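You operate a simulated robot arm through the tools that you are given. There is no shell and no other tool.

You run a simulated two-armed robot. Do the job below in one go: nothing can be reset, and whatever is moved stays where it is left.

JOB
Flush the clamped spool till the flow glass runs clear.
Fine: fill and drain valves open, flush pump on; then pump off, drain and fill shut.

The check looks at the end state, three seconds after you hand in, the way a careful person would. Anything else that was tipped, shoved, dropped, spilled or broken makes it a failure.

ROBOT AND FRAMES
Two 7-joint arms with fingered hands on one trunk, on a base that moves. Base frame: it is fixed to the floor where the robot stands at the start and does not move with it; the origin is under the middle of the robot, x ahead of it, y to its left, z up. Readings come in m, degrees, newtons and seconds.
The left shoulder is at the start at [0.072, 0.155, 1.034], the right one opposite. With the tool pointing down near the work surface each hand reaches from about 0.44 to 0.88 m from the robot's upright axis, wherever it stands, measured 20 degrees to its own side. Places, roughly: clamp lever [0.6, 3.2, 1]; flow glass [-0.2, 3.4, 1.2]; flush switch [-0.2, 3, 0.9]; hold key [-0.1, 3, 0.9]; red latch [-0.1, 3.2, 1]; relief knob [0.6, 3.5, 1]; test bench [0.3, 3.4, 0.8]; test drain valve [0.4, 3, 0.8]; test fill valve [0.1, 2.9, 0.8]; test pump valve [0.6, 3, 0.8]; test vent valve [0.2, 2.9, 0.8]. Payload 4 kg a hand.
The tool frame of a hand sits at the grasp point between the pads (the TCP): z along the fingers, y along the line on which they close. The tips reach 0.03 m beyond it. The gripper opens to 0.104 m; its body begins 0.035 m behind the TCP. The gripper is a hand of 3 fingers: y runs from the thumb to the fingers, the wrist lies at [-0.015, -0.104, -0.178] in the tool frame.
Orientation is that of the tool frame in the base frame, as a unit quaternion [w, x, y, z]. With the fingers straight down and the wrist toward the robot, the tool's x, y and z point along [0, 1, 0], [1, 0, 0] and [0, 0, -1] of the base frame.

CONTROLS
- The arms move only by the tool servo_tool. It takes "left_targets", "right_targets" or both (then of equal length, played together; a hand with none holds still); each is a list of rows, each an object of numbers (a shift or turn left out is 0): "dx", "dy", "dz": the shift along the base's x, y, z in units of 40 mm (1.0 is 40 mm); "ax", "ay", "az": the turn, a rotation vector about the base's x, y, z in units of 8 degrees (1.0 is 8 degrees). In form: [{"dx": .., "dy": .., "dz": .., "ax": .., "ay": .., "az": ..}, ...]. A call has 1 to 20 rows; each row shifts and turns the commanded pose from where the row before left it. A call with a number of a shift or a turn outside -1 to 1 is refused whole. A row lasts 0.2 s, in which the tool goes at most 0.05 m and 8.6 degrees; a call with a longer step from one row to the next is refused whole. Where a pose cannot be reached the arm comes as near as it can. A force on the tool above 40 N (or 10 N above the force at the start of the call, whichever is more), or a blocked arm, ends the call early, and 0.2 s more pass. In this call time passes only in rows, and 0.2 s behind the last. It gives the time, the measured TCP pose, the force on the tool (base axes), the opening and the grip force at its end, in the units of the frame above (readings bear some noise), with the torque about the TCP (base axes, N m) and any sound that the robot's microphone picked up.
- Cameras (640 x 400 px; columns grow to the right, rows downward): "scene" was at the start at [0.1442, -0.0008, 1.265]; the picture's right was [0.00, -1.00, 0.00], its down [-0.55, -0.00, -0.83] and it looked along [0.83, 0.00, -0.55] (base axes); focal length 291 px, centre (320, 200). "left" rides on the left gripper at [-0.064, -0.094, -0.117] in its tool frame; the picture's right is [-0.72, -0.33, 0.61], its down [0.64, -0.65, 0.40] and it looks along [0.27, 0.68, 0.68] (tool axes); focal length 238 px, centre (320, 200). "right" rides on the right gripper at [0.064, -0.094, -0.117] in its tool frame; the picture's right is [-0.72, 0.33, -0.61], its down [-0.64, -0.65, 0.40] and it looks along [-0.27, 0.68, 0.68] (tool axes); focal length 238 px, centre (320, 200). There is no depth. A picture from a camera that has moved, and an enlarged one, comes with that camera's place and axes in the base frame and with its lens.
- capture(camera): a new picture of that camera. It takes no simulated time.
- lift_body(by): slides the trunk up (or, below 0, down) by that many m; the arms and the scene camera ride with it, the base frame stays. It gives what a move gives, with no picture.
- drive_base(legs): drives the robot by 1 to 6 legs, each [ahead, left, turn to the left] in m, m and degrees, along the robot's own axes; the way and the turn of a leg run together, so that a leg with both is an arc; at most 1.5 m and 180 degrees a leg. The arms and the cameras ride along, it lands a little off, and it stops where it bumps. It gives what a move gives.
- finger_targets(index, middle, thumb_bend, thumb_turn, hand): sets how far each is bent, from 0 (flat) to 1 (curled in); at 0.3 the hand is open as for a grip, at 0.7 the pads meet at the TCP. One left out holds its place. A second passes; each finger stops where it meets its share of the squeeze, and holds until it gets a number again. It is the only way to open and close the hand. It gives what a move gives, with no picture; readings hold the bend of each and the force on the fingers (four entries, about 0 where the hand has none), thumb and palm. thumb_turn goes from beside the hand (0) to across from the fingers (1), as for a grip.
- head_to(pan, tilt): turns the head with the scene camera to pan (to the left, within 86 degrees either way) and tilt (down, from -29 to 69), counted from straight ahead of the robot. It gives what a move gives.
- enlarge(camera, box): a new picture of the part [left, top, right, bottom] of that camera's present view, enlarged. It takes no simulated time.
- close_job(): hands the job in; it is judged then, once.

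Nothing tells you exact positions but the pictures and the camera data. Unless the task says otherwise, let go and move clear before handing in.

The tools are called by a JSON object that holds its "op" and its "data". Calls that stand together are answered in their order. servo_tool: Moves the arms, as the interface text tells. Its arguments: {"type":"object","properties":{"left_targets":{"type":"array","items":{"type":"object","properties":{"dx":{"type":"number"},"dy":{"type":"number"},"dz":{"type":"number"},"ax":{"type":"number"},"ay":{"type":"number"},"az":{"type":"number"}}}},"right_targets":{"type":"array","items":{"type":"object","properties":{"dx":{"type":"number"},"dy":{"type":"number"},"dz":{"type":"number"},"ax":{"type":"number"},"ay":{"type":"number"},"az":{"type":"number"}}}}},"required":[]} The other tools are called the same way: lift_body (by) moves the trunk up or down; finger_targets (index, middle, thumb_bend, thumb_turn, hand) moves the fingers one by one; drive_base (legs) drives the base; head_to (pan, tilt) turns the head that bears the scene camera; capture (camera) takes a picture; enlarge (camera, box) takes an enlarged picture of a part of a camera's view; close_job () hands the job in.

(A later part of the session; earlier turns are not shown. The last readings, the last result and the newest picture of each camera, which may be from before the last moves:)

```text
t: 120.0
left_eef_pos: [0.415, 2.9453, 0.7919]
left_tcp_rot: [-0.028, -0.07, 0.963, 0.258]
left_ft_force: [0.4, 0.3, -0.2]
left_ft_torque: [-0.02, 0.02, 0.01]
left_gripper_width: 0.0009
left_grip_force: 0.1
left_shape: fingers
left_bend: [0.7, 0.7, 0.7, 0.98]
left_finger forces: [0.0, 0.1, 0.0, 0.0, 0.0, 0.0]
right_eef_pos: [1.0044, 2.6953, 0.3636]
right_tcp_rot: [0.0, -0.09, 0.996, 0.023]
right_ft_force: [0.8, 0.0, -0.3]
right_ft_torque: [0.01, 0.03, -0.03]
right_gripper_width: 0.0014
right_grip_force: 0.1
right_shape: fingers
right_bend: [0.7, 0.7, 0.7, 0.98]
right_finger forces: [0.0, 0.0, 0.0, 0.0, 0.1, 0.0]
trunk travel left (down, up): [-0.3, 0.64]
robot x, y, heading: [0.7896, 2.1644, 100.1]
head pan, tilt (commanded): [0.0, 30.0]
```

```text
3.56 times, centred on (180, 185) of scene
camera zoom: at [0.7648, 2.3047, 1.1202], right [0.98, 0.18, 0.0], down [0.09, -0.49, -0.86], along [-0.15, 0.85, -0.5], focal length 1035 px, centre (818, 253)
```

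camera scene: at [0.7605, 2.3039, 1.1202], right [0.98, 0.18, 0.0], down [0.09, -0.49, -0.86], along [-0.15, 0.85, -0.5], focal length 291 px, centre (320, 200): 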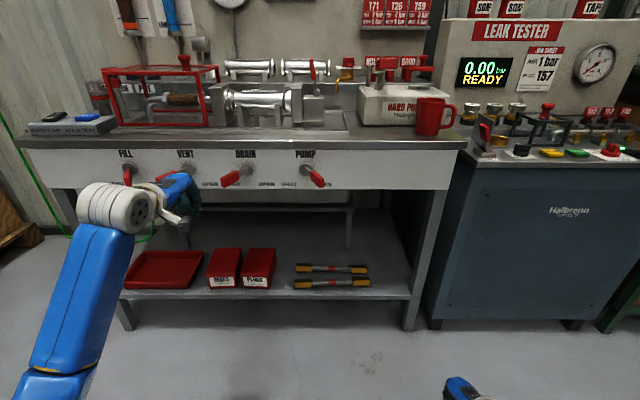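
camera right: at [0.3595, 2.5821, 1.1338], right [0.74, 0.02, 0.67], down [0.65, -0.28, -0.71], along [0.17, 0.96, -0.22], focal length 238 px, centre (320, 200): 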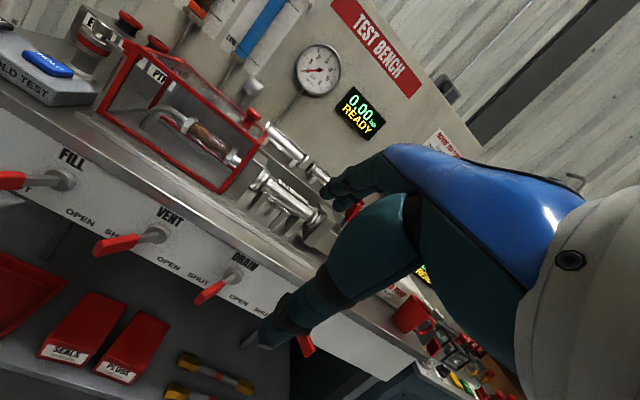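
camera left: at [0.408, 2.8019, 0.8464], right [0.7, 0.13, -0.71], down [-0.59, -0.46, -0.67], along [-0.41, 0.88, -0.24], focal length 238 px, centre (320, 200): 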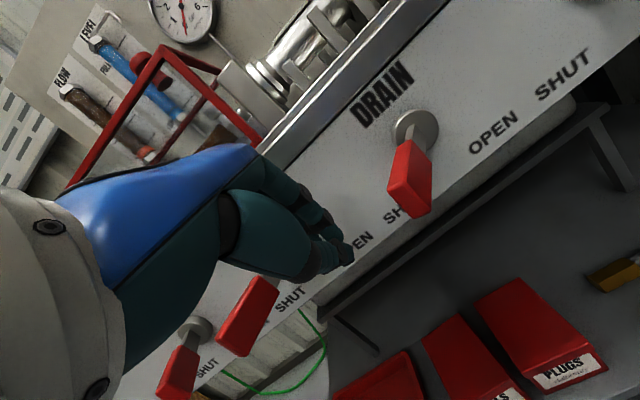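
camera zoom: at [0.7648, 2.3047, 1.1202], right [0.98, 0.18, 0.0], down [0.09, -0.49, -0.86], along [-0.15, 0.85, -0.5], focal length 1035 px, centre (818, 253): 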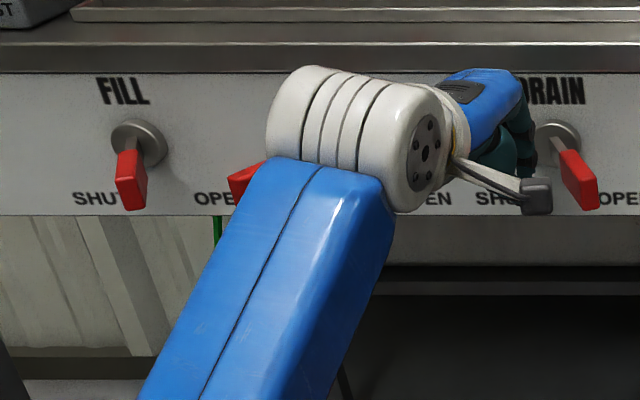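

DRAIN has snapped over toward OPEN ahead of my fingers. I nudge a bit further to confirm it's against the stop.

{"op": "servo_tool", "data": {"left_targets": [{"dx": 0.3, "dy": 0.05}, {"dx": 0.2, "dy": 0.035}, {"dx": 0.15, "dy": 0.025}]}}

{"op": "capture", "data": {"camera": "left"}}

```text
t: 120.8
left_eef_pos: [0.438, 2.9506, 0.7921]
left_tcp_rot: [-0.027, -0.072, 0.963, 0.258]
left_ft_force: [-5.7, -1.5, 0.9]
left_ft_torque: [0.0, -0.02, 0.12]
left_gripper_width: 0.0007
left_grip_force: 2.9
left_shape: fingers
left_bend: [0.7, 0.7, 0.7, 0.98]
left_finger forces: [6.0, 0.0, 0.1, 0.0, 0.1, 0.1]
right_eef_pos: [1.0039, 2.6945, 0.3658]
right_tcp_rot: [0.003, -0.091, 0.996, 0.023]
right_ft_force: [0.5, -0.1, 0.3]
right_ft_torque: [0.01, 0.03, -0.01]
right_gripper_width: 0.0015
right_grip_force: 0.1
right_shape: fingers
right_bend: [0.7, 0.7, 0.7, 0.98]
right_finger forces: [0.0, 0.0, 0.0, 0.0, 0.0, 0.1]
trunk travel left (down, up): [-0.3, 0.64]
robot x, y, heading: [0.7888, 2.1597, 100.4]
head pan, tilt (commanded): [0.0, 30.0]
```

```text
taken
camera left: at [0.5239, 2.8214, 0.8449], right [0.7, 0.13, -0.71], down [-0.59, -0.46, -0.67], along [-0.41, 0.88, -0.24], focal length 238 px, centre (320, 200)
```

left: 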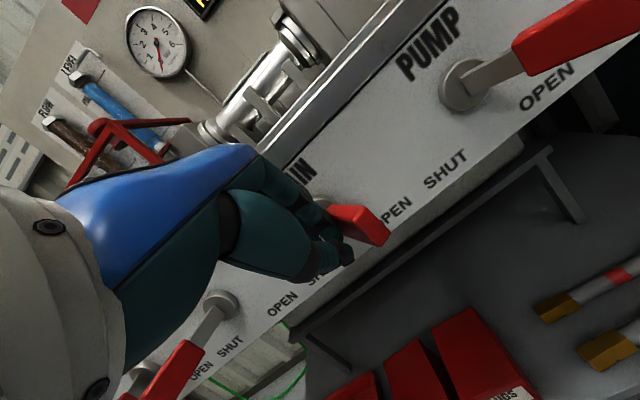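

DRAIN is at its OPEN stop (same relative position as FILL). I back off and retract, then look over the bench.

{"op": "servo_tool", "data": {"left_targets": [{"dx": -0.5, "dy": -0.085}, {"dx": -0.5, "dy": -0.085}, {"dx": -0.5, "dy": -0.085}, {"dx": 0.1, "dy": -0.8}, {"dx": 0.15, "dy": -0.9}, {"dx": 0.15, "dy": -0.9}, {"dx": 0.1, "dy": -0.7}, {}]}}

{"op": "enlarge", "data": {"camera": "scene", "box": [90, 130, 350, 240]}}

```text
t: 122.6
left_eef_pos: [0.4006, 2.8074, 0.7935]
left_tcp_rot: [-0.027, -0.07, 0.963, 0.257]
left_ft_force: [0.2, 0.0, -0.1]
left_ft_torque: [0.0, -0.02, -0.04]
left_gripper_width: 0.0011
left_grip_force: 0.0
left_shape: fingers
left_bend: [0.7, 0.7, 0.7, 0.98]
left_finger forces: [0.0, 0.0, 0.0, 0.1, 0.1, 0.0]
right_eef_pos: [1.0036, 2.6965, 0.3631]
right_tcp_rot: [0.002, -0.091, 0.996, 0.022]
right_ft_force: [-0.1, 0.1, 0.0]
right_ft_torque: [0.0, 0.03, 0.01]
right_gripper_width: 0.0014
right_grip_force: 0.0
right_shape: fingers
right_bend: [0.7, 0.7, 0.7, 0.98]
right_finger forces: [0.0, 0.0, 0.0, 0.0, 0.0, 0.0]
trunk travel left (down, up): [-0.3, 0.64]
robot x, y, heading: [0.7894, 2.1624, 100.2]
head pan, tilt (commanded): [0.0, 30.0]
```

```text
2.46 times, centred on (220, 185) of scene
camera zoom: at [0.7635, 2.3045, 1.1202], right [0.98, 0.18, 0.0], down [0.09, -0.49, -0.86], along [-0.15, 0.85, -0.5], focal length 716 px, centre (566, 237)
```

zoom: 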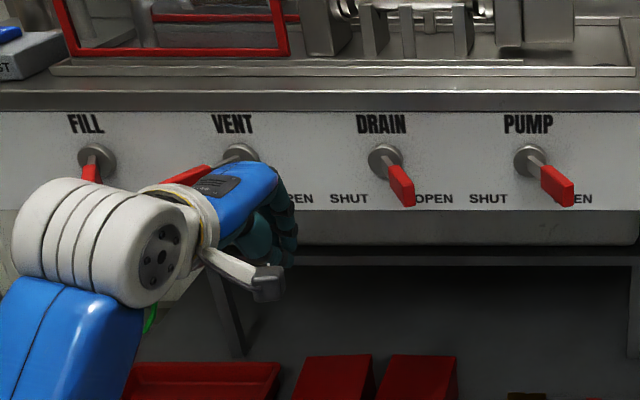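

DRAIN is OPEN too; VENT still SHUT, PUMP unchanged. I raise the trunk and hand above bench level, then drive left to the flush switch.

{"op": "lift_body", "data": {"by": 0.15}}

{"op": "servo_tool", "data": {"left_targets": [{"dz": 0.8}, {"dz": 0.8}, {}]}}

{"op": "drive_base", "data": {"legs": [[0.0, 0.53, 0], [0.13, 0, 0]]}}

{"op": "head_to", "data": {"pan": 10, "tilt": 25}}

{"op": "capture", "data": {"camera": "scene"}}

{"op": "capture", "data": {"camera": "left"}}

```text
t: 124.4
left_eef_pos: [0.3994, 2.8099, 0.9437]
left_tcp_rot: [-0.026, -0.07, 0.963, 0.257]
left_ft_force: [-0.1, -0.4, 0.6]
left_ft_torque: [0.03, -0.01, 0.0]
left_gripper_width: 0.0008
left_grip_force: 0.0
left_shape: fingers
left_bend: [0.7, 0.7, 0.7, 0.98]
left_finger forces: [0.0, 0.1, 0.0, 0.1, 0.1, 0.0]
right_eef_pos: [1.0056, 2.6957, 0.5127]
right_tcp_rot: [0.002, -0.091, 0.996, 0.022]
right_ft_force: [-0.3, 0.1, -0.4]
right_ft_torque: [-0.02, 0.0, 0.01]
right_gripper_width: 0.0015
right_grip_force: 0.1
right_shape: fingers
right_bend: [0.7, 0.7, 0.7, 0.98]
right_finger forces: [0.0, 0.0, 0.0, 0.0, 0.0, 0.0]
trunk travel left (down, up): [-0.45, 0.49]
robot x, y, heading: [0.7865, 2.1667, 100.4]
head pan, tilt (commanded): [0.0, 30.0]
```

```text
t: 125.2
left_eef_pos: [0.4001, 2.8094, 1.0073]
left_tcp_rot: [-0.027, -0.071, 0.963, 0.257]
left_ft_force: [-0.7, 0.4, 0.0]
left_ft_torque: [-0.02, -0.01, 0.0]
left_gripper_width: 0.0009
left_grip_force: 0.0
left_shape: fingers
left_bend: [0.7, 0.7, 0.7, 0.98]
left_finger forces: [0.1, 0.0, 0.1, 0.0, 0.0, 0.1]
right_eef_pos: [1.0038, 2.695, 0.5141]
right_tcp_rot: [0.001, -0.09, 0.996, 0.022]
right_ft_force: [0.1, 0.4, -0.2]
right_ft_torque: [0.01, -0.01, -0.03]
right_gripper_width: 0.0018
right_grip_force: 0.0
right_shape: fingers
right_bend: [0.7, 0.7, 0.7, 0.98]
right_finger forces: [0.0, 0.0, 0.0, 0.0, 0.0, 0.1]
trunk travel left (down, up): [-0.45, 0.49]
robot x, y, heading: [0.7848, 2.1677, 100.1]
head pan, tilt (commanded): [0.0, 30.0]
```

```text
t: 129.2
left_eef_pos: [-0.1476, 2.8445, 1.0069]
left_tcp_rot: [-0.027, -0.069, 0.963, 0.258]
left_ft_force: [0.0, -0.2, 0.3]
left_ft_torque: [-0.02, 0.0, 0.0]
left_gripper_width: 0.001
left_grip_force: 0.1
left_shape: fingers
left_bend: [0.7, 0.7, 0.7, 0.98]
left_finger forces: [0.0, 0.1, 0.1, 0.0, 0.1, 0.0]
right_eef_pos: [0.4574, 2.7258, 0.5133]
right_tcp_rot: [0.001, -0.087, 0.996, 0.021]
right_ft_force: [0.3, 0.3, 0.2]
right_ft_torque: [0.03, 0.0, 0.0]
right_gripper_width: 0.0014
right_grip_force: 0.0
right_shape: fingers
right_bend: [0.7, 0.7, 0.7, 0.98]
right_finger forces: [0.0, 0.0, 0.1, 0.0, 0.1, 0.0]
trunk travel left (down, up): [-0.45, 0.49]
robot x, y, heading: [0.2366, 2.1936, 100.0]
head pan, tilt (commanded): [0.0, 30.0]
```

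```text
t: 129.9
left_eef_pos: [-0.1466, 2.8427, 1.0066]
left_tcp_rot: [-0.027, -0.069, 0.963, 0.258]
left_ft_force: [0.1, 0.4, 0.0]
left_ft_torque: [0.02, 0.0, 0.0]
left_gripper_width: 0.0014
left_grip_force: 0.0
left_shape: fingers
left_bend: [0.7, 0.7, 0.7, 0.98]
left_finger forces: [0.1, 0.0, 0.0, 0.0, 0.0, 0.0]
right_eef_pos: [0.4567, 2.7242, 0.5154]
right_tcp_rot: [0.001, -0.088, 0.996, 0.023]
right_ft_force: [0.8, -0.6, 0.1]
right_ft_torque: [-0.03, -0.01, -0.01]
right_gripper_width: 0.0014
right_grip_force: 0.1
right_shape: fingers
right_bend: [0.7, 0.7, 0.7, 0.98]
right_finger forces: [0.0, 0.0, 0.0, 0.0, 0.0, 0.0]
trunk travel left (down, up): [-0.45, 0.49]
robot x, y, heading: [0.2366, 2.1971, 100.0]
head pan, tilt (commanded): [10.0, 25.0]
```

```text
taken
camera scene: at [0.1988, 2.3345, 1.2781], right [0.94, 0.34, 0.0], down [0.14, -0.4, -0.91], along [-0.31, 0.85, -0.42], focal length 291 px, centre (320, 200)
```

scene: 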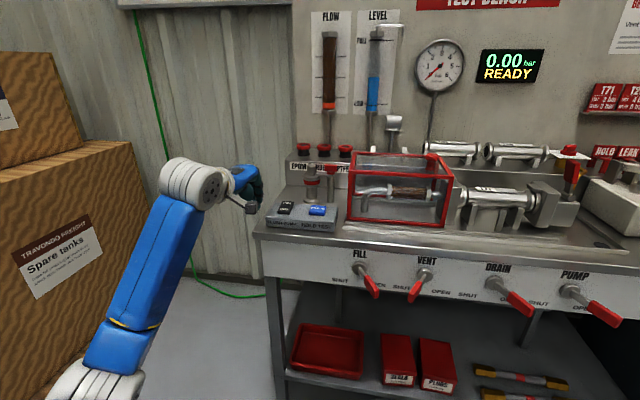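

```text
taken
camera left: at [-0.0615, 2.7135, 1.0599], right [0.7, 0.13, -0.71], down [-0.59, -0.45, -0.67], along [-0.41, 0.88, -0.24], focal length 238 px, centre (320, 200)
```

left: 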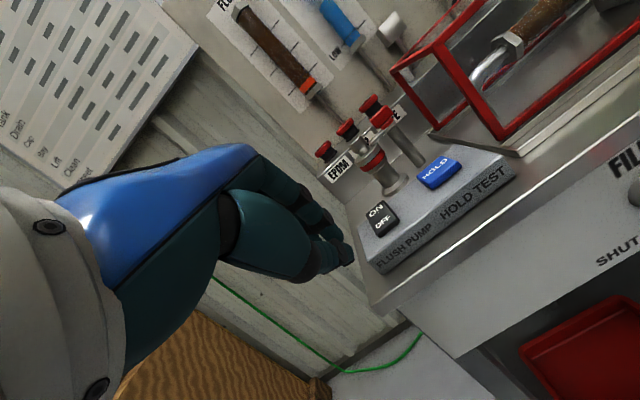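

Note the LEVEL glass is dropping now that both valves are open, so I move promptly. The rocker is confirmed at about (-0.152, 3.002, 0.903), ON half at (-0.154, 3.022). I bring the fingertips above the ON half.

{"op": "servo_tool", "data": {"left_targets": [{"dx": -0.04, "dy": 0.95}, {"dx": -0.04, "dy": 0.95}, {"dx": -0.04, "dy": 0.95}, {"dx": -0.04, "dy": 0.95}, {"dy": 0.5, "dz": -0.6}, {"dz": -0.5}]}}

{"op": "enlarge", "data": {"camera": "scene", "box": [220, 130, 360, 240]}}

{"op": "capture", "data": {"camera": "left"}}

```text
t: 131.3
left_eef_pos: [-0.1527, 3.0153, 0.9639]
left_tcp_rot: [-0.027, -0.068, 0.963, 0.259]
left_ft_force: [-0.9, 0.0, 0.2]
left_ft_torque: [0.01, 0.01, 0.02]
left_gripper_width: 0.0011
left_grip_force: 0.1
left_shape: fingers
left_bend: [0.7, 0.7, 0.7, 0.98]
left_finger forces: [0.0, 0.0, 0.0, 0.0, 0.0, 0.0]
right_eef_pos: [0.4569, 2.7252, 0.5136]
right_tcp_rot: [0.001, -0.089, 0.996, 0.023]
right_ft_force: [0.8, 0.1, -0.7]
right_ft_torque: [0.0, -0.02, 0.03]
right_gripper_width: 0.0013
right_grip_force: 0.1
right_shape: fingers
right_bend: [0.7, 0.7, 0.7, 0.98]
right_finger forces: [0.1, 0.0, 0.1, 0.1, 0.0, 0.0]
trunk travel left (down, up): [-0.45, 0.49]
robot x, y, heading: [0.2368, 2.1955, 100.0]
head pan, tilt (commanded): [10.0, 25.0]
```

```text
3.64 times, centred on (290, 185) of scene
camera zoom: at [0.1986, 2.3352, 1.2781], right [0.94, 0.34, 0.0], down [0.14, -0.4, -0.91], along [-0.31, 0.85, -0.42], focal length 1058 px, centre (429, 254)
```

zoom: 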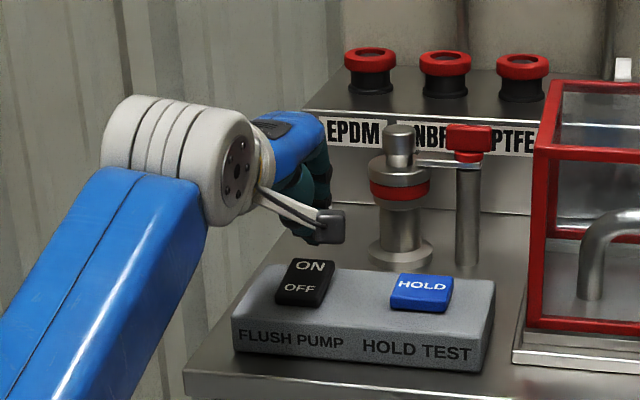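

```text
taken
camera left: at [-0.0683, 2.8859, 1.0158], right [0.7, 0.13, -0.71], down [-0.59, -0.45, -0.67], along [-0.41, 0.88, -0.24], focal length 238 px, centre (320, 200)
```

left: 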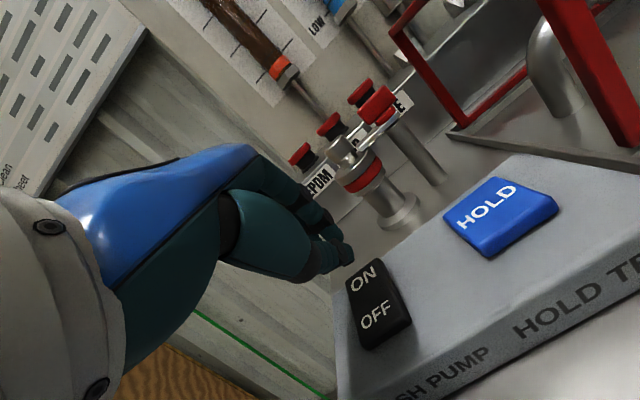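

The tip is directly over the ON half (slightly rearward). I descend onto it.

{"op": "servo_tool", "data": {"left_targets": [{"dy": -0.12, "dz": -0.5}, {"dz": -0.2}, {"dz": -0.15}]}}

{"op": "enlarge", "data": {"camera": "scene", "box": [220, 130, 360, 240]}}

```text
t: 132.1
left_eef_pos: [-0.1526, 3.0089, 0.9329]
left_tcp_rot: [-0.027, -0.068, 0.962, 0.262]
left_ft_force: [0.4, -2.0, 10.7]
left_ft_torque: [0.08, -0.1, -0.04]
left_gripper_width: 0.0
left_grip_force: 6.0
left_shape: fingers
left_bend: [0.69, 0.7, 0.73, 0.98]
left_finger forces: [0.1, 0.0, 0.0, 0.0, 11.9, 0.0]
right_eef_pos: [0.4594, 2.726, 0.5157]
right_tcp_rot: [0.0, -0.087, 0.996, 0.024]
right_ft_force: [-0.2, -0.2, 0.9]
right_ft_torque: [0.01, 0.02, 0.02]
right_gripper_width: 0.0015
right_grip_force: 0.0
right_shape: fingers
right_bend: [0.7, 0.7, 0.7, 0.98]
right_finger forces: [0.0, 0.1, 0.0, 0.1, 0.0, 0.0]
trunk travel left (down, up): [-0.45, 0.49]
robot x, y, heading: [0.2409, 2.1954, 100.0]
head pan, tilt (commanded): [10.0, 25.0]
heard: click
```

```text
3.64 times, centred on (290, 185) of scene
camera zoom: at [0.2005, 2.3319, 1.2787], right [0.94, 0.34, 0.0], down [0.14, -0.4, -0.91], along [-0.31, 0.85, -0.42], focal length 1058 px, centre (429, 254)
```

zoom: 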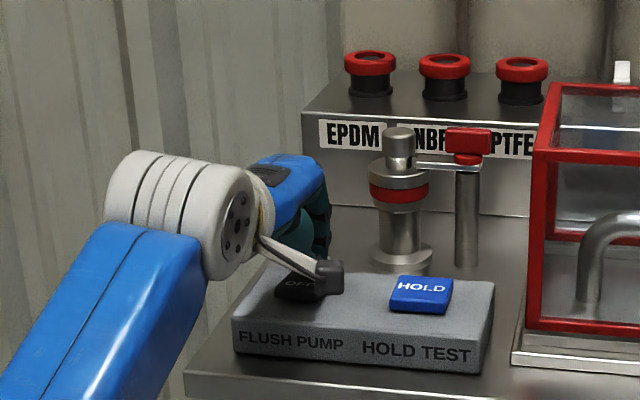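

A click was heard. I lift the hand off and look at the rocker, flow glass and level.

{"op": "servo_tool", "data": {"left_targets": [{"dz": 0.7}, {"dz": 0.7}, {"dx": -0.3, "dy": -0.8, "dz": 0.3}]}}

{"op": "capture", "data": {"camera": "scene"}}

{"op": "enlarge", "data": {"camera": "scene", "box": [220, 130, 360, 240]}}

{"op": "capture", "data": {"camera": "left"}}

```text
t: 132.9
left_eef_pos: [-0.1641, 2.9777, 0.9959]
left_tcp_rot: [-0.027, -0.069, 0.963, 0.258]
left_ft_force: [0.3, -1.0, -0.3]
left_ft_torque: [-0.02, -0.04, 0.03]
left_gripper_width: 0.0009
left_grip_force: 0.0
left_shape: fingers
left_bend: [0.7, 0.7, 0.7, 0.98]
left_finger forces: [0.0, 0.0, 0.0, 0.0, 0.0, 0.1]
right_eef_pos: [0.4577, 2.7253, 0.5142]
right_tcp_rot: [0.001, -0.087, 0.996, 0.022]
right_ft_force: [0.4, 0.6, 0.8]
right_ft_torque: [-0.03, 0.0, -0.07]
right_gripper_width: 0.0013
right_grip_force: 0.0
right_shape: fingers
right_bend: [0.7, 0.7, 0.7, 0.98]
right_finger forces: [0.1, 0.0, 0.0, 0.0, 0.0, 0.1]
trunk travel left (down, up): [-0.45, 0.49]
robot x, y, heading: [0.2396, 2.1975, 100.0]
head pan, tilt (commanded): [10.0, 25.0]
```

```text
taken
camera scene: at [0.1977, 2.3341, 1.2782], right [0.94, 0.34, 0.0], down [0.15, -0.4, -0.91], along [-0.31, 0.85, -0.42], focal length 291 px, centre (320, 200)
```

scene: 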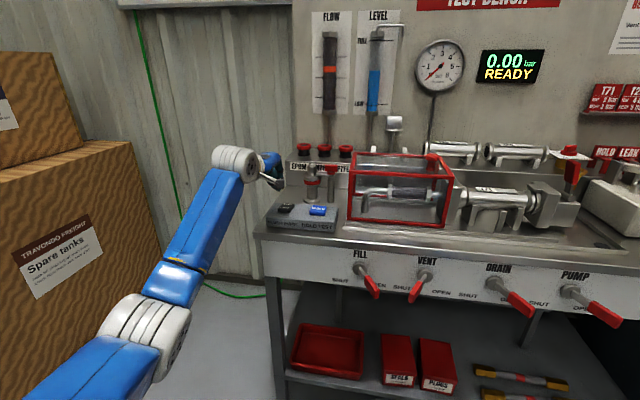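

```text
3.64 times, centred on (290, 185) of scene
camera zoom: at [0.1977, 2.3341, 1.2782], right [0.94, 0.34, 0.0], down [0.15, -0.4, -0.91], along [-0.31, 0.85, -0.42], focal length 1058 px, centre (429, 254)
```

zoom: 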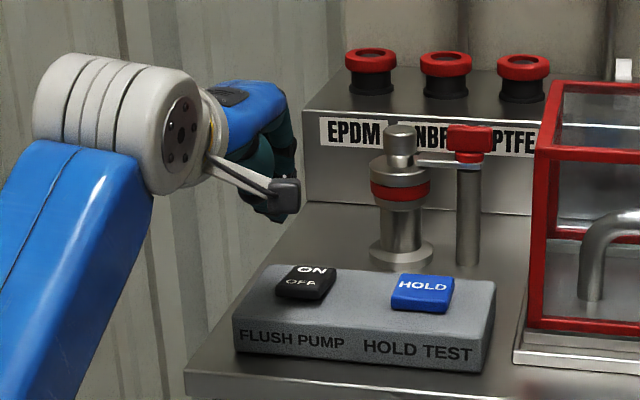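

```text
taken
camera left: at [-0.0794, 2.8481, 1.0488], right [0.7, 0.13, -0.7], down [-0.59, -0.45, -0.67], along [-0.4, 0.88, -0.24], focal length 238 px, centre (320, 200)
```

left: 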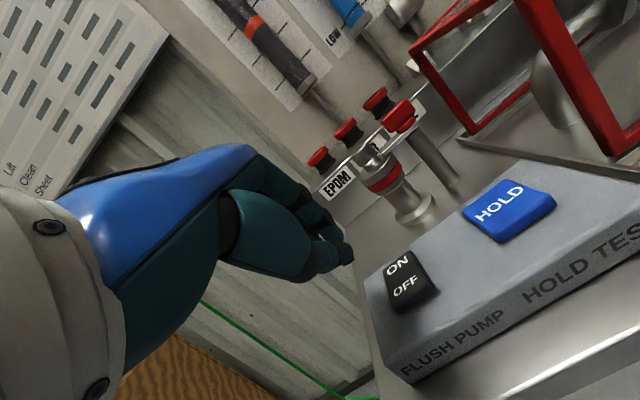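

Pump is ON: the flow float rose and the fluid is changing from brown. I watch the flow glass closely.

{"op": "enlarge", "data": {"camera": "scene", "box": [300, 5, 420, 130]}}

{"op": "enlarge", "data": {"camera": "scene", "box": [340, 140, 480, 240]}}

```text
3.20 times, centred on (360, 68) of scene
camera zoom: at [0.1977, 2.3341, 1.2782], right [0.94, 0.34, 0.0], down [0.15, -0.4, -0.91], along [-0.31, 0.85, -0.42], focal length 931 px, centre (192, 624)
```

zoom: 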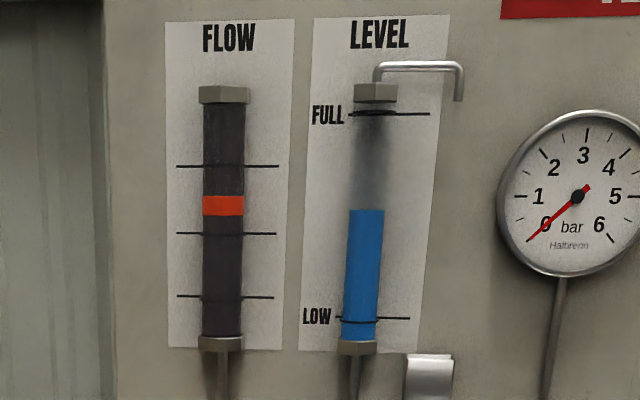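

```text
4.00 times, centred on (410, 190) of scene
camera zoom: at [0.1977, 2.3341, 1.2782], right [0.94, 0.34, 0.0], down [0.15, -0.4, -0.91], along [-0.31, 0.85, -0.42], focal length 1164 px, centre (-40, 240)
```

zoom: 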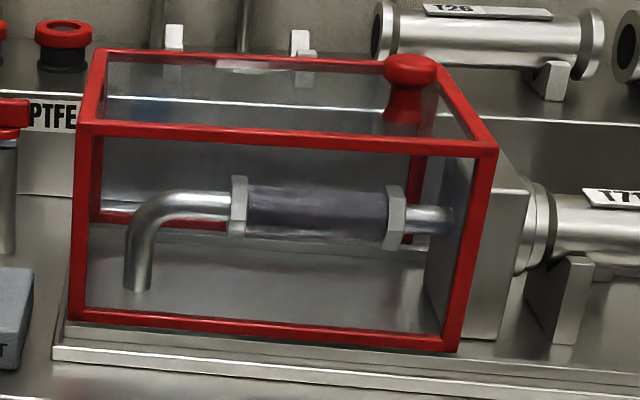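

Flow is running; glass is dark grey so far and level about half. I wait 2 s and check again.

{"op": "servo_tool", "data": {"left_targets": [{}, {}, {}, {}, {}, {}, {}, {}]}}

{"op": "enlarge", "data": {"camera": "scene", "box": [300, 5, 420, 130]}}

```text
t: 134.7
left_eef_pos: [-0.1625, 2.9781, 0.9965]
left_tcp_rot: [-0.027, -0.069, 0.963, 0.258]
left_ft_force: [0.3, 0.5, 0.9]
left_ft_torque: [0.01, 0.02, -0.02]
left_gripper_width: 0.0008
left_grip_force: 0.1
left_shape: fingers
left_bend: [0.7, 0.7, 0.7, 0.98]
left_finger forces: [0.0, 0.0, 0.0, 0.0, 0.1, 0.0]
right_eef_pos: [0.458, 2.7254, 0.5145]
right_tcp_rot: [0.002, -0.088, 0.996, 0.023]
right_ft_force: [-1.4, 0.7, 1.0]
right_ft_torque: [0.01, -0.02, 0.03]
right_gripper_width: 0.0014
right_grip_force: 0.1
right_shape: fingers
right_bend: [0.7, 0.7, 0.7, 0.98]
right_finger forces: [0.1, 0.0, 0.0, 0.1, 0.0, 0.0]
trunk travel left (down, up): [-0.45, 0.49]
robot x, y, heading: [0.2373, 2.2002, 100.1]
head pan, tilt (commanded): [10.0, 25.0]
```

```text
3.20 times, centred on (360, 68) of scene
camera zoom: at [0.199, 2.3349, 1.2781], right [0.94, 0.34, 0.0], down [0.14, -0.4, -0.91], along [-0.31, 0.85, -0.42], focal length 931 px, centre (192, 624)
```

zoom: 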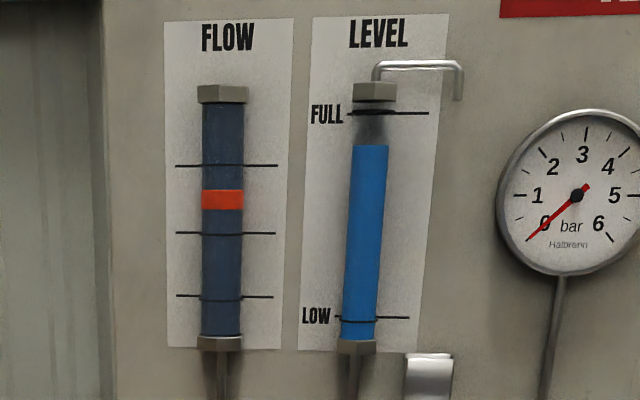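

The glass is turning blue (clean fluid), and the level is refilling. I keep waiting until it matches the bright clean blue.

{"op": "servo_tool", "data": {"left_targets": [{}, {}, {}, {}, {}, {}, {}, {}, {}, {}, {}, {}, {}, {}, {}]}}

{"op": "enlarge", "data": {"camera": "scene", "box": [300, 5, 420, 130]}}

{"op": "enlarge", "data": {"camera": "scene", "box": [340, 140, 480, 240]}}

```text
t: 137.9
left_eef_pos: [-0.1633, 2.9776, 0.9947]
left_tcp_rot: [-0.027, -0.069, 0.963, 0.258]
left_ft_force: [0.0, 0.3, 0.3]
left_ft_torque: [0.01, 0.0, 0.01]
left_gripper_width: 0.0007
left_grip_force: 0.0
left_shape: fingers
left_bend: [0.7, 0.7, 0.7, 0.98]
left_finger forces: [0.0, 0.0, 0.1, 0.0, 0.1, 0.1]
right_eef_pos: [0.4578, 2.7266, 0.5149]
right_tcp_rot: [0.002, -0.088, 0.996, 0.023]
right_ft_force: [0.8, 0.4, -0.1]
right_ft_torque: [0.02, 0.02, -0.01]
right_gripper_width: 0.0014
right_grip_force: 0.3
right_shape: fingers
right_bend: [0.7, 0.7, 0.7, 0.98]
right_finger forces: [0.0, 0.0, 0.0, 0.0, 0.0, 0.0]
trunk travel left (down, up): [-0.45, 0.49]
robot x, y, heading: [0.2348, 2.1991, 99.9]
head pan, tilt (commanded): [10.0, 25.0]
```

```text
3.20 times, centred on (360, 68) of scene
camera zoom: at [0.199, 2.3349, 1.2781], right [0.94, 0.34, 0.0], down [0.14, -0.4, -0.91], along [-0.31, 0.85, -0.42], focal length 931 px, centre (192, 624)
```

zoom: 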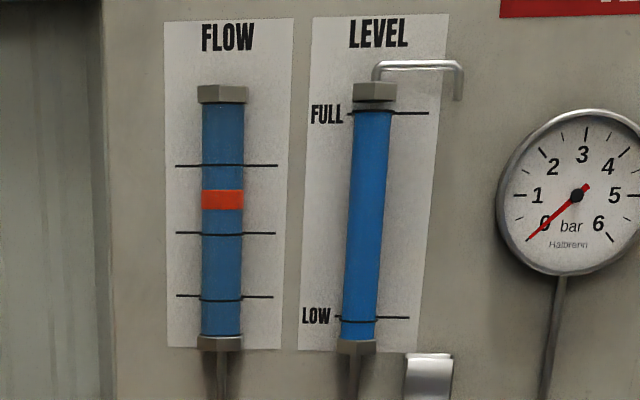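

```text
4.00 times, centred on (410, 190) of scene
camera zoom: at [0.199, 2.3349, 1.2781], right [0.94, 0.34, 0.0], down [0.14, -0.4, -0.91], along [-0.31, 0.85, -0.42], focal length 1164 px, centre (-40, 240)
```

zoom: 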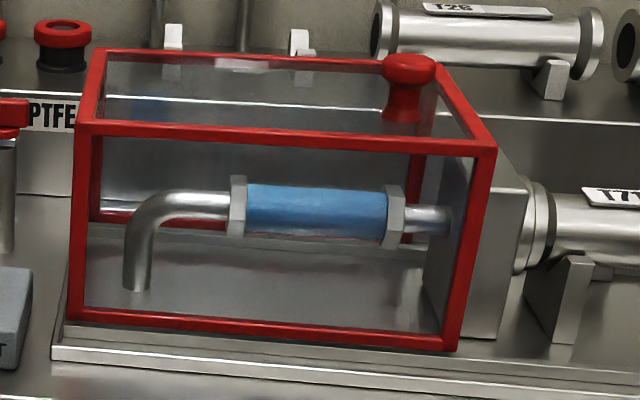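

The flow glass is now blue, level back at FULL. I check a moment longer whether the color still lightens.

{"op": "servo_tool", "data": {"left_targets": [{}, {}, {}, {}, {}, {}, {}]}}

{"op": "enlarge", "data": {"camera": "scene", "box": [300, 5, 420, 130]}}

{"op": "capture", "data": {"camera": "scene"}}

```text
t: 139.5
left_eef_pos: [-0.1639, 2.9774, 0.9964]
left_tcp_rot: [-0.026, -0.069, 0.963, 0.259]
left_ft_force: [0.1, -0.2, 0.5]
left_ft_torque: [0.02, -0.01, -0.01]
left_gripper_width: 0.0008
left_grip_force: 0.0
left_shape: fingers
left_bend: [0.7, 0.7, 0.7, 0.98]
left_finger forces: [0.0, 0.0, 0.1, 0.0, 0.0, 0.0]
right_eef_pos: [0.4587, 2.7263, 0.5146]
right_tcp_rot: [0.002, -0.087, 0.996, 0.023]
right_ft_force: [-0.2, 0.6, 0.1]
right_ft_torque: [-0.01, -0.03, 0.01]
right_gripper_width: 0.0014
right_grip_force: 0.1
right_shape: fingers
right_bend: [0.7, 0.7, 0.7, 0.98]
right_finger forces: [0.0, 0.1, 0.0, 0.0, 0.0, 0.0]
trunk travel left (down, up): [-0.45, 0.49]
robot x, y, heading: [0.2364, 2.1975, 99.9]
head pan, tilt (commanded): [10.0, 25.0]
```

```text
3.20 times, centred on (360, 68) of scene
camera zoom: at [0.199, 2.3349, 1.2781], right [0.94, 0.34, 0.0], down [0.14, -0.4, -0.91], along [-0.31, 0.85, -0.42], focal length 931 px, centre (192, 624)
```

zoom: 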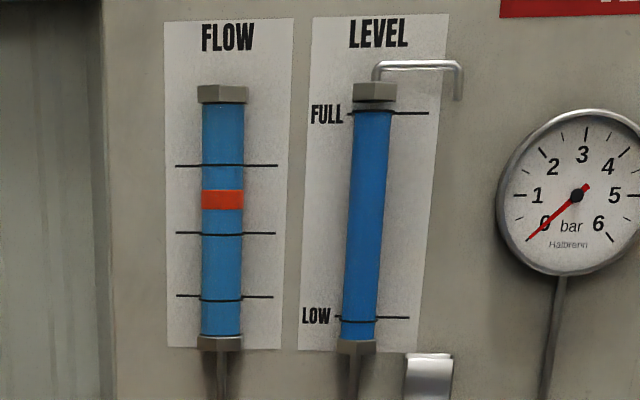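

```text
taken
camera scene: at [0.199, 2.3349, 1.2781], right [0.94, 0.34, 0.0], down [0.14, -0.4, -0.91], along [-0.31, 0.85, -0.42], focal length 291 px, centre (320, 200)
```

scene: 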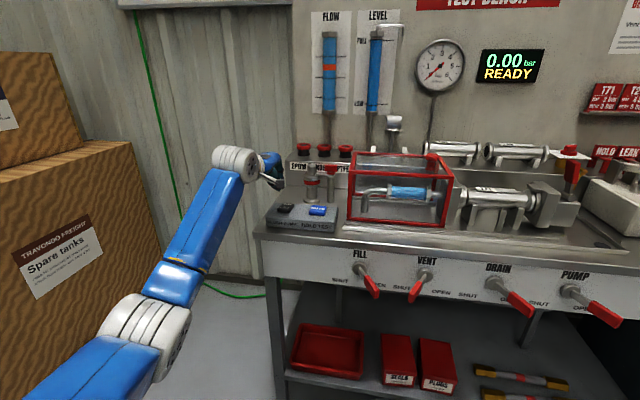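

Still lightening slightly and level holds at FULL with no spill. I run it 4 s more to be sure it's clear.

{"op": "servo_tool", "data": {"left_targets": [{}, {}, {}, {}, {}, {}, {}, {}, {}, {}, {}, {}, {}, {}, {}, {}, {}, {}, {}, {}]}}

{"op": "enlarge", "data": {"camera": "scene", "box": [300, 5, 420, 130]}}

{"op": "servo_tool", "data": {"left_targets": [{}, {}, {}, {}, {}, {}, {}, {}, {}, {}]}}

{"op": "enlarge", "data": {"camera": "scene", "box": [300, 5, 420, 130]}}

```text
t: 143.7
left_eef_pos: [-0.1645, 2.9778, 0.9955]
left_tcp_rot: [-0.027, -0.068, 0.963, 0.258]
left_ft_force: [0.1, -0.9, 0.0]
left_ft_torque: [0.0, 0.01, 0.0]
left_gripper_width: 0.0008
left_grip_force: 0.1
left_shape: fingers
left_bend: [0.7, 0.7, 0.7, 0.98]
left_finger forces: [0.0, 0.0, 0.0, 0.0, 0.0, 0.0]
right_eef_pos: [0.4576, 2.7249, 0.514]
right_tcp_rot: [0.001, -0.088, 0.996, 0.023]
right_ft_force: [-0.5, -0.1, -0.6]
right_ft_torque: [-0.01, 0.0, 0.01]
right_gripper_width: 0.0013
right_grip_force: 0.0
right_shape: fingers
right_bend: [0.7, 0.7, 0.7, 0.98]
right_finger forces: [0.0, 0.1, 0.1, 0.0, 0.1, 0.1]
trunk travel left (down, up): [-0.45, 0.49]
robot x, y, heading: [0.2366, 2.1933, 100.1]
head pan, tilt (commanded): [10.0, 25.0]
```

```text
3.20 times, centred on (360, 68) of scene
camera zoom: at [0.199, 2.3349, 1.2781], right [0.94, 0.34, 0.0], down [0.14, -0.4, -0.91], along [-0.31, 0.85, -0.42], focal length 931 px, centre (192, 624)
```

zoom: 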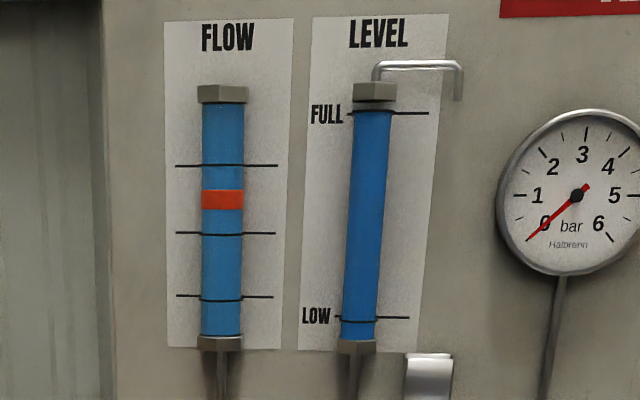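

```text
t: 145.9
left_eef_pos: [-0.1627, 2.9786, 0.9955]
left_tcp_rot: [-0.026, -0.069, 0.963, 0.258]
left_ft_force: [0.9, -0.6, 0.6]
left_ft_torque: [0.05, 0.0, 0.0]
left_gripper_width: 0.0009
left_grip_force: 0.1
left_shape: fingers
left_bend: [0.7, 0.7, 0.7, 0.98]
left_finger forces: [0.0, 0.1, 0.1, 0.0, 0.1, 0.0]
right_eef_pos: [0.4579, 2.7258, 0.5155]
right_tcp_rot: [0.002, -0.088, 0.996, 0.023]
right_ft_force: [0.0, -0.6, 0.8]
right_ft_torque: [-0.03, -0.01, -0.04]
right_gripper_width: 0.0014
right_grip_force: 0.1
right_shape: fingers
right_bend: [0.7, 0.7, 0.7, 0.98]
right_finger forces: [0.0, 0.1, 0.0, 0.0, 0.0, 0.1]
trunk travel left (down, up): [-0.45, 0.49]
robot x, y, heading: [0.2365, 2.2008, 100.1]
head pan, tilt (commanded): [10.0, 25.0]
```

```text
3.20 times, centred on (360, 68) of scene
camera zoom: at [0.199, 2.3349, 1.2781], right [0.94, 0.34, 0.0], down [0.14, -0.4, -0.91], along [-0.31, 0.85, -0.42], focal length 931 px, centre (192, 624)
```

zoom: 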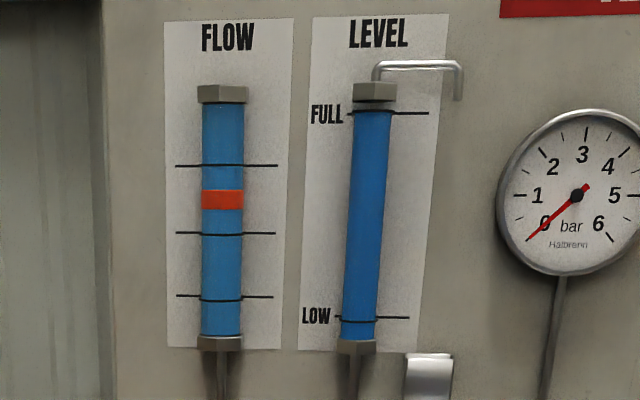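

The glass is a steady clear blue. Next: pump OFF by pressing the front half of the rocker at about (-0.151, 2.985).

{"op": "servo_tool", "data": {"left_targets": [{"dx": 0.31, "dy": -0.26, "dz": -0.7}, {"dz": -0.5}, {"dz": -0.3}, {"dz": -0.15}]}}

{"op": "enlarge", "data": {"camera": "scene", "box": [220, 130, 360, 240]}}

```text
t: 146.9
left_eef_pos: [-0.1516, 2.9676, 0.9318]
left_tcp_rot: [-0.026, -0.068, 0.963, 0.258]
left_ft_force: [-0.6, -0.2, 1.1]
left_ft_torque: [-0.02, -0.01, 0.02]
left_gripper_width: 0.0005
left_grip_force: 0.6
left_shape: fingers
left_bend: [0.7, 0.7, 0.7, 0.98]
left_finger forces: [0.0, 0.1, 0.1, 0.0, 0.0, 0.0]
right_eef_pos: [0.4578, 2.7262, 0.5141]
right_tcp_rot: [0.002, -0.088, 0.996, 0.024]
right_ft_force: [0.2, 0.3, 0.2]
right_ft_torque: [-0.03, 0.01, 0.03]
right_gripper_width: 0.0014
right_grip_force: 0.1
right_shape: fingers
right_bend: [0.7, 0.7, 0.7, 0.98]
right_finger forces: [0.0, 0.0, 0.0, 0.0, 0.1, 0.0]
trunk travel left (down, up): [-0.45, 0.49]
robot x, y, heading: [0.2375, 2.1965, 100.0]
head pan, tilt (commanded): [10.0, 25.0]
```

```text
3.64 times, centred on (290, 185) of scene
camera zoom: at [0.1992, 2.3345, 1.2782], right [0.94, 0.34, 0.0], down [0.14, -0.4, -0.91], along [-0.31, 0.85, -0.42], focal length 1058 px, centre (429, 254)
```

zoom: 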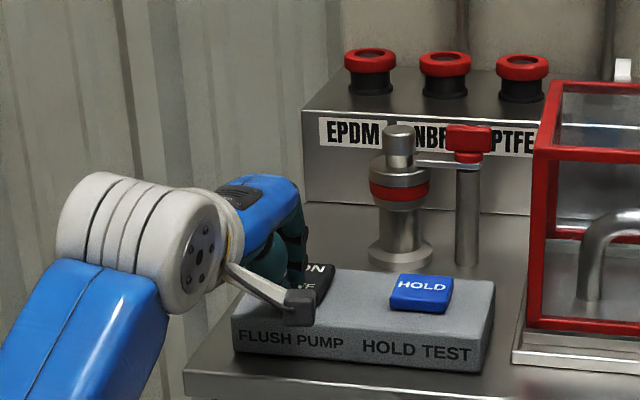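

Just touching; I press a little further.

{"op": "servo_tool", "data": {"left_targets": [{"dz": -0.2}, {"dz": -0.15}]}}

{"op": "enlarge", "data": {"camera": "scene", "box": [300, 5, 420, 130]}}

```text
t: 147.5
left_eef_pos: [-0.1521, 2.9658, 0.9265]
left_tcp_rot: [-0.027, -0.069, 0.961, 0.266]
left_ft_force: [-3.5, -2.0, 21.9]
left_ft_torque: [0.42, 0.17, 0.06]
left_gripper_width: 0.0008
left_grip_force: 11.1
left_shape: fingers
left_bend: [0.69, 0.67, 0.71, 0.98]
left_finger forces: [6.2, 14.8, 0.1, 0.1, 1.2, 0.1]
right_eef_pos: [0.4585, 2.7238, 0.5169]
right_tcp_rot: [0.001, -0.088, 0.996, 0.025]
right_ft_force: [0.3, 0.0, -0.5]
right_ft_torque: [0.03, 0.0, 0.02]
right_gripper_width: 0.0011
right_grip_force: 0.0
right_shape: fingers
right_bend: [0.7, 0.7, 0.7, 0.98]
right_finger forces: [0.0, 0.1, 0.0, 0.1, 0.1, 0.0]
trunk travel left (down, up): [-0.45, 0.49]
robot x, y, heading: [0.2367, 2.195, 100.0]
head pan, tilt (commanded): [10.0, 25.0]
```

```text
3.20 times, centred on (360, 68) of scene
camera zoom: at [0.2012, 2.3287, 1.2794], right [0.94, 0.34, 0.0], down [0.14, -0.39, -0.91], along [-0.31, 0.85, -0.42], focal length 931 px, centre (192, 624)
```

zoom: 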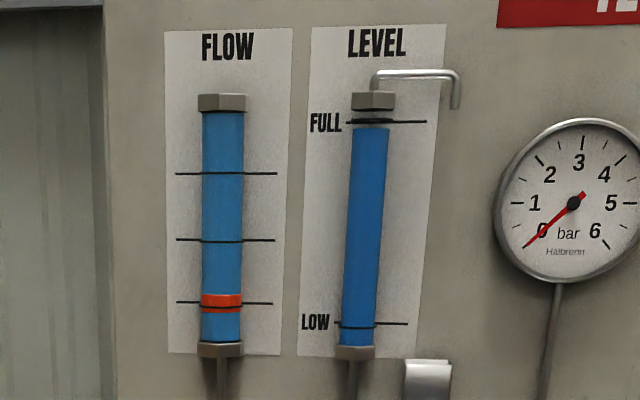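

The flow float is falling: pump is off. I lift straight off and check the rocker.

{"op": "servo_tool", "data": {"left_targets": [{"dz": 0.8}, {"dz": 0.8}, {"dx": -0.1, "dy": -0.8, "dz": 0.2}]}}

{"op": "enlarge", "data": {"camera": "scene", "box": [220, 130, 360, 240]}}

{"op": "enlarge", "data": {"camera": "scene", "box": [300, 5, 420, 130]}}

```text
t: 148.3
left_eef_pos: [-0.1566, 2.9347, 0.9894]
left_tcp_rot: [-0.026, -0.069, 0.963, 0.258]
left_ft_force: [-1.0, 0.5, 0.8]
left_ft_torque: [0.0, 0.0, 0.02]
left_gripper_width: 0.0009
left_grip_force: 0.0
left_shape: fingers
left_bend: [0.7, 0.7, 0.7, 0.98]
left_finger forces: [0.0, 0.0, 0.0, 0.0, 0.0, 0.1]
right_eef_pos: [0.457, 2.7248, 0.5149]
right_tcp_rot: [0.002, -0.088, 0.996, 0.023]
right_ft_force: [-0.7, -0.2, -0.3]
right_ft_torque: [-0.01, 0.02, -0.01]
right_gripper_width: 0.0014
right_grip_force: 0.1
right_shape: fingers
right_bend: [0.7, 0.7, 0.7, 0.98]
right_finger forces: [0.1, 0.1, 0.0, 0.1, 0.0, 0.1]
trunk travel left (down, up): [-0.45, 0.49]
robot x, y, heading: [0.2373, 2.1981, 100.1]
head pan, tilt (commanded): [10.0, 25.0]
```

```text
3.64 times, centred on (290, 185) of scene
camera zoom: at [0.1984, 2.3342, 1.2781], right [0.94, 0.34, 0.0], down [0.15, -0.4, -0.91], along [-0.31, 0.85, -0.42], focal length 1058 px, centre (429, 254)
```

zoom: 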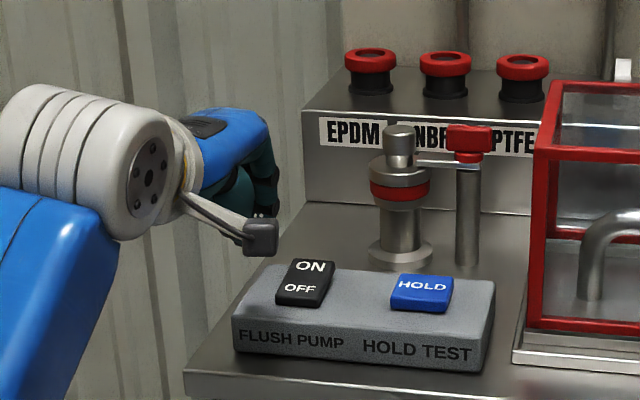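

```text
3.20 times, centred on (360, 68) of scene
camera zoom: at [0.1984, 2.3342, 1.2781], right [0.94, 0.34, 0.0], down [0.15, -0.4, -0.91], along [-0.31, 0.85, -0.42], focal length 931 px, centre (192, 624)
```

zoom: 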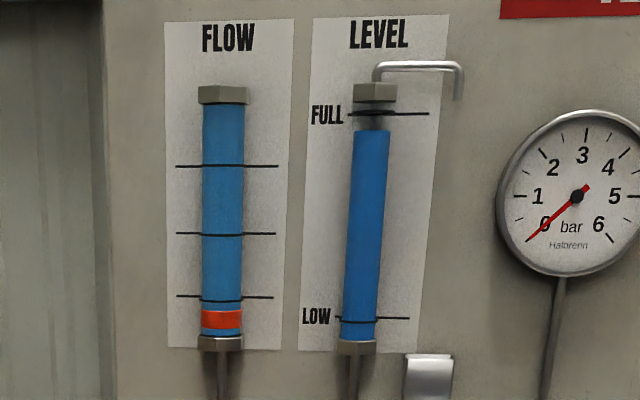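

Pump rocker is back to OFF and the glass is clear blue. Next is DRAIN: I retract the hand, drive back and right, and lower the trunk.

{"op": "servo_tool", "data": {"left_targets": [{"dx": 0.17, "dy": -0.985}, {"dx": 0.17, "dy": -0.985}]}}

{"op": "drive_base", "data": {"legs": [[-0.12, 0, 0], [0, -0.615, 0]]}}

{"op": "lift_body", "data": {"by": -0.15}}

{"op": "head_to", "data": {"pan": 0, "tilt": 30}}

{"op": "capture", "data": {"camera": "scene"}}

{"op": "capture", "data": {"camera": "left"}}

```text
t: 148.9
left_eef_pos: [-0.142, 2.8547, 0.9897]
left_tcp_rot: [-0.026, -0.068, 0.963, 0.259]
left_ft_force: [0.0, -0.3, -0.4]
left_ft_torque: [0.04, 0.0, 0.0]
left_gripper_width: 0.0009
left_grip_force: 0.1
left_shape: fingers
left_bend: [0.7, 0.7, 0.7, 0.98]
left_finger forces: [0.0, 0.0, 0.1, 0.1, 0.1, 0.1]
right_eef_pos: [0.4567, 2.7261, 0.5154]
right_tcp_rot: [0.001, -0.088, 0.996, 0.023]
right_ft_force: [-0.2, -0.3, 0.0]
right_ft_torque: [0.0, 0.02, 0.01]
right_gripper_width: 0.0016
right_grip_force: 0.2
right_shape: fingers
right_bend: [0.7, 0.7, 0.7, 0.98]
right_finger forces: [0.0, 0.0, 0.1, 0.0, 0.0, 0.0]
trunk travel left (down, up): [-0.45, 0.49]
robot x, y, heading: [0.2366, 2.195, 100.0]
head pan, tilt (commanded): [10.0, 25.0]
```

```text
t: 153.1
left_eef_pos: [0.4681, 2.8406, 0.9889]
left_tcp_rot: [-0.027, -0.074, 0.963, 0.259]
left_ft_force: [-0.7, 1.1, 0.2]
left_ft_torque: [0.02, -0.04, -0.03]
left_gripper_width: 0.0009
left_grip_force: 0.1
left_shape: fingers
left_bend: [0.7, 0.7, 0.7, 0.98]
left_finger forces: [0.1, 0.0, 0.1, 0.0, 0.0, 0.1]
right_eef_pos: [1.0703, 2.7166, 0.5154]
right_tcp_rot: [0.003, -0.092, 0.995, 0.024]
right_ft_force: [0.2, 0.1, -0.3]
right_ft_torque: [0.0, 0.0, 0.03]
right_gripper_width: 0.0014
right_grip_force: 0.1
right_shape: fingers
right_bend: [0.7, 0.7, 0.7, 0.98]
right_finger forces: [0.0, 0.0, 0.0, 0.0, 0.1, 0.1]
trunk travel left (down, up): [-0.45, 0.49]
robot x, y, heading: [0.8564, 2.1839, 100.4]
head pan, tilt (commanded): [10.0, 25.0]
```

```text
t: 154.9
left_eef_pos: [0.4704, 2.8393, 0.8406]
left_tcp_rot: [-0.028, -0.073, 0.963, 0.259]
left_ft_force: [0.5, 0.3, 0.2]
left_ft_torque: [-0.01, 0.01, -0.01]
left_gripper_width: 0.0008
left_grip_force: 0.1
left_shape: fingers
left_bend: [0.7, 0.7, 0.7, 0.98]
left_finger forces: [0.0, 0.1, 0.0, 0.0, 0.1, 0.0]
right_eef_pos: [1.0718, 2.7166, 0.3658]
right_tcp_rot: [0.001, -0.092, 0.995, 0.024]
right_ft_force: [-0.6, 0.5, -0.9]
right_ft_torque: [-0.03, 0.0, 0.01]
right_gripper_width: 0.0013
right_grip_force: 0.0
right_shape: fingers
right_bend: [0.7, 0.7, 0.7, 0.98]
right_finger forces: [0.0, 0.0, 0.1, 0.0, 0.0, 0.0]
trunk travel left (down, up): [-0.3, 0.64]
robot x, y, heading: [0.8543, 2.1852, 100.5]
head pan, tilt (commanded): [10.0, 25.0]
```

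```text
t: 155.6
left_eef_pos: [0.4715, 2.8393, 0.8409]
left_tcp_rot: [-0.027, -0.073, 0.963, 0.259]
left_ft_force: [0.3, -0.1, -0.1]
left_ft_torque: [0.0, 0.02, 0.01]
left_gripper_width: 0.0007
left_grip_force: 0.1
left_shape: fingers
left_bend: [0.7, 0.7, 0.7, 0.98]
left_finger forces: [0.0, 0.1, 0.0, 0.0, 0.0, 0.0]
right_eef_pos: [1.0722, 2.7162, 0.365]
right_tcp_rot: [0.001, -0.092, 0.995, 0.024]
right_ft_force: [-0.1, 0.2, -0.2]
right_ft_torque: [-0.02, 0.03, -0.07]
right_gripper_width: 0.0013
right_grip_force: 0.0
right_shape: fingers
right_bend: [0.7, 0.7, 0.7, 0.98]
right_finger forces: [0.0, 0.0, 0.1, 0.1, 0.1, 0.1]
trunk travel left (down, up): [-0.3, 0.64]
robot x, y, heading: [0.8543, 2.184, 100.6]
head pan, tilt (commanded): [0.0, 30.0]
```

```text
taken
camera scene: at [0.8323, 2.3256, 1.1202], right [0.98, 0.18, 0.0], down [0.09, -0.49, -0.87], along [-0.16, 0.85, -0.5], focal length 291 px, centre (320, 200)
```

scene: 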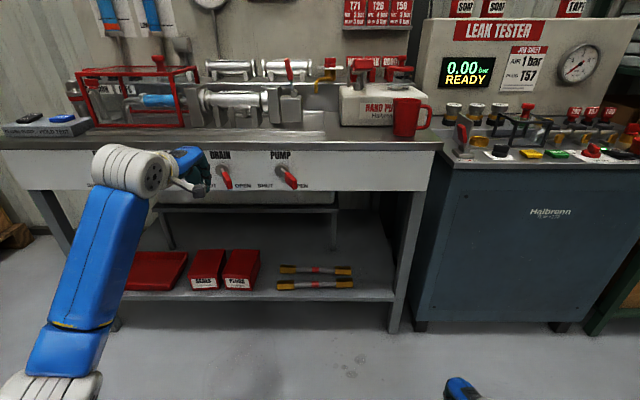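

```text
taken
camera left: at [0.5574, 2.7115, 0.8936], right [0.7, 0.14, -0.71], down [-0.59, -0.46, -0.67], along [-0.41, 0.88, -0.24], focal length 238 px, centre (320, 200)
```

left: 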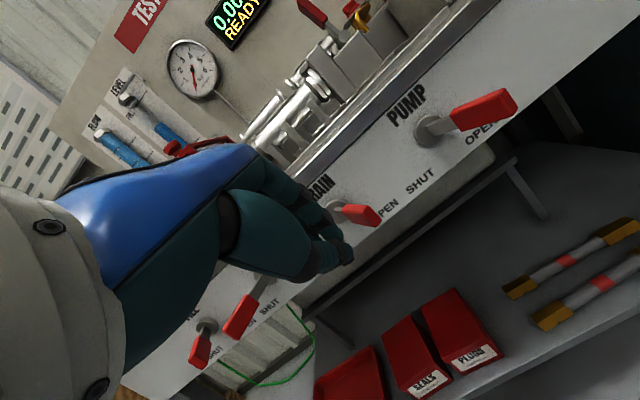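

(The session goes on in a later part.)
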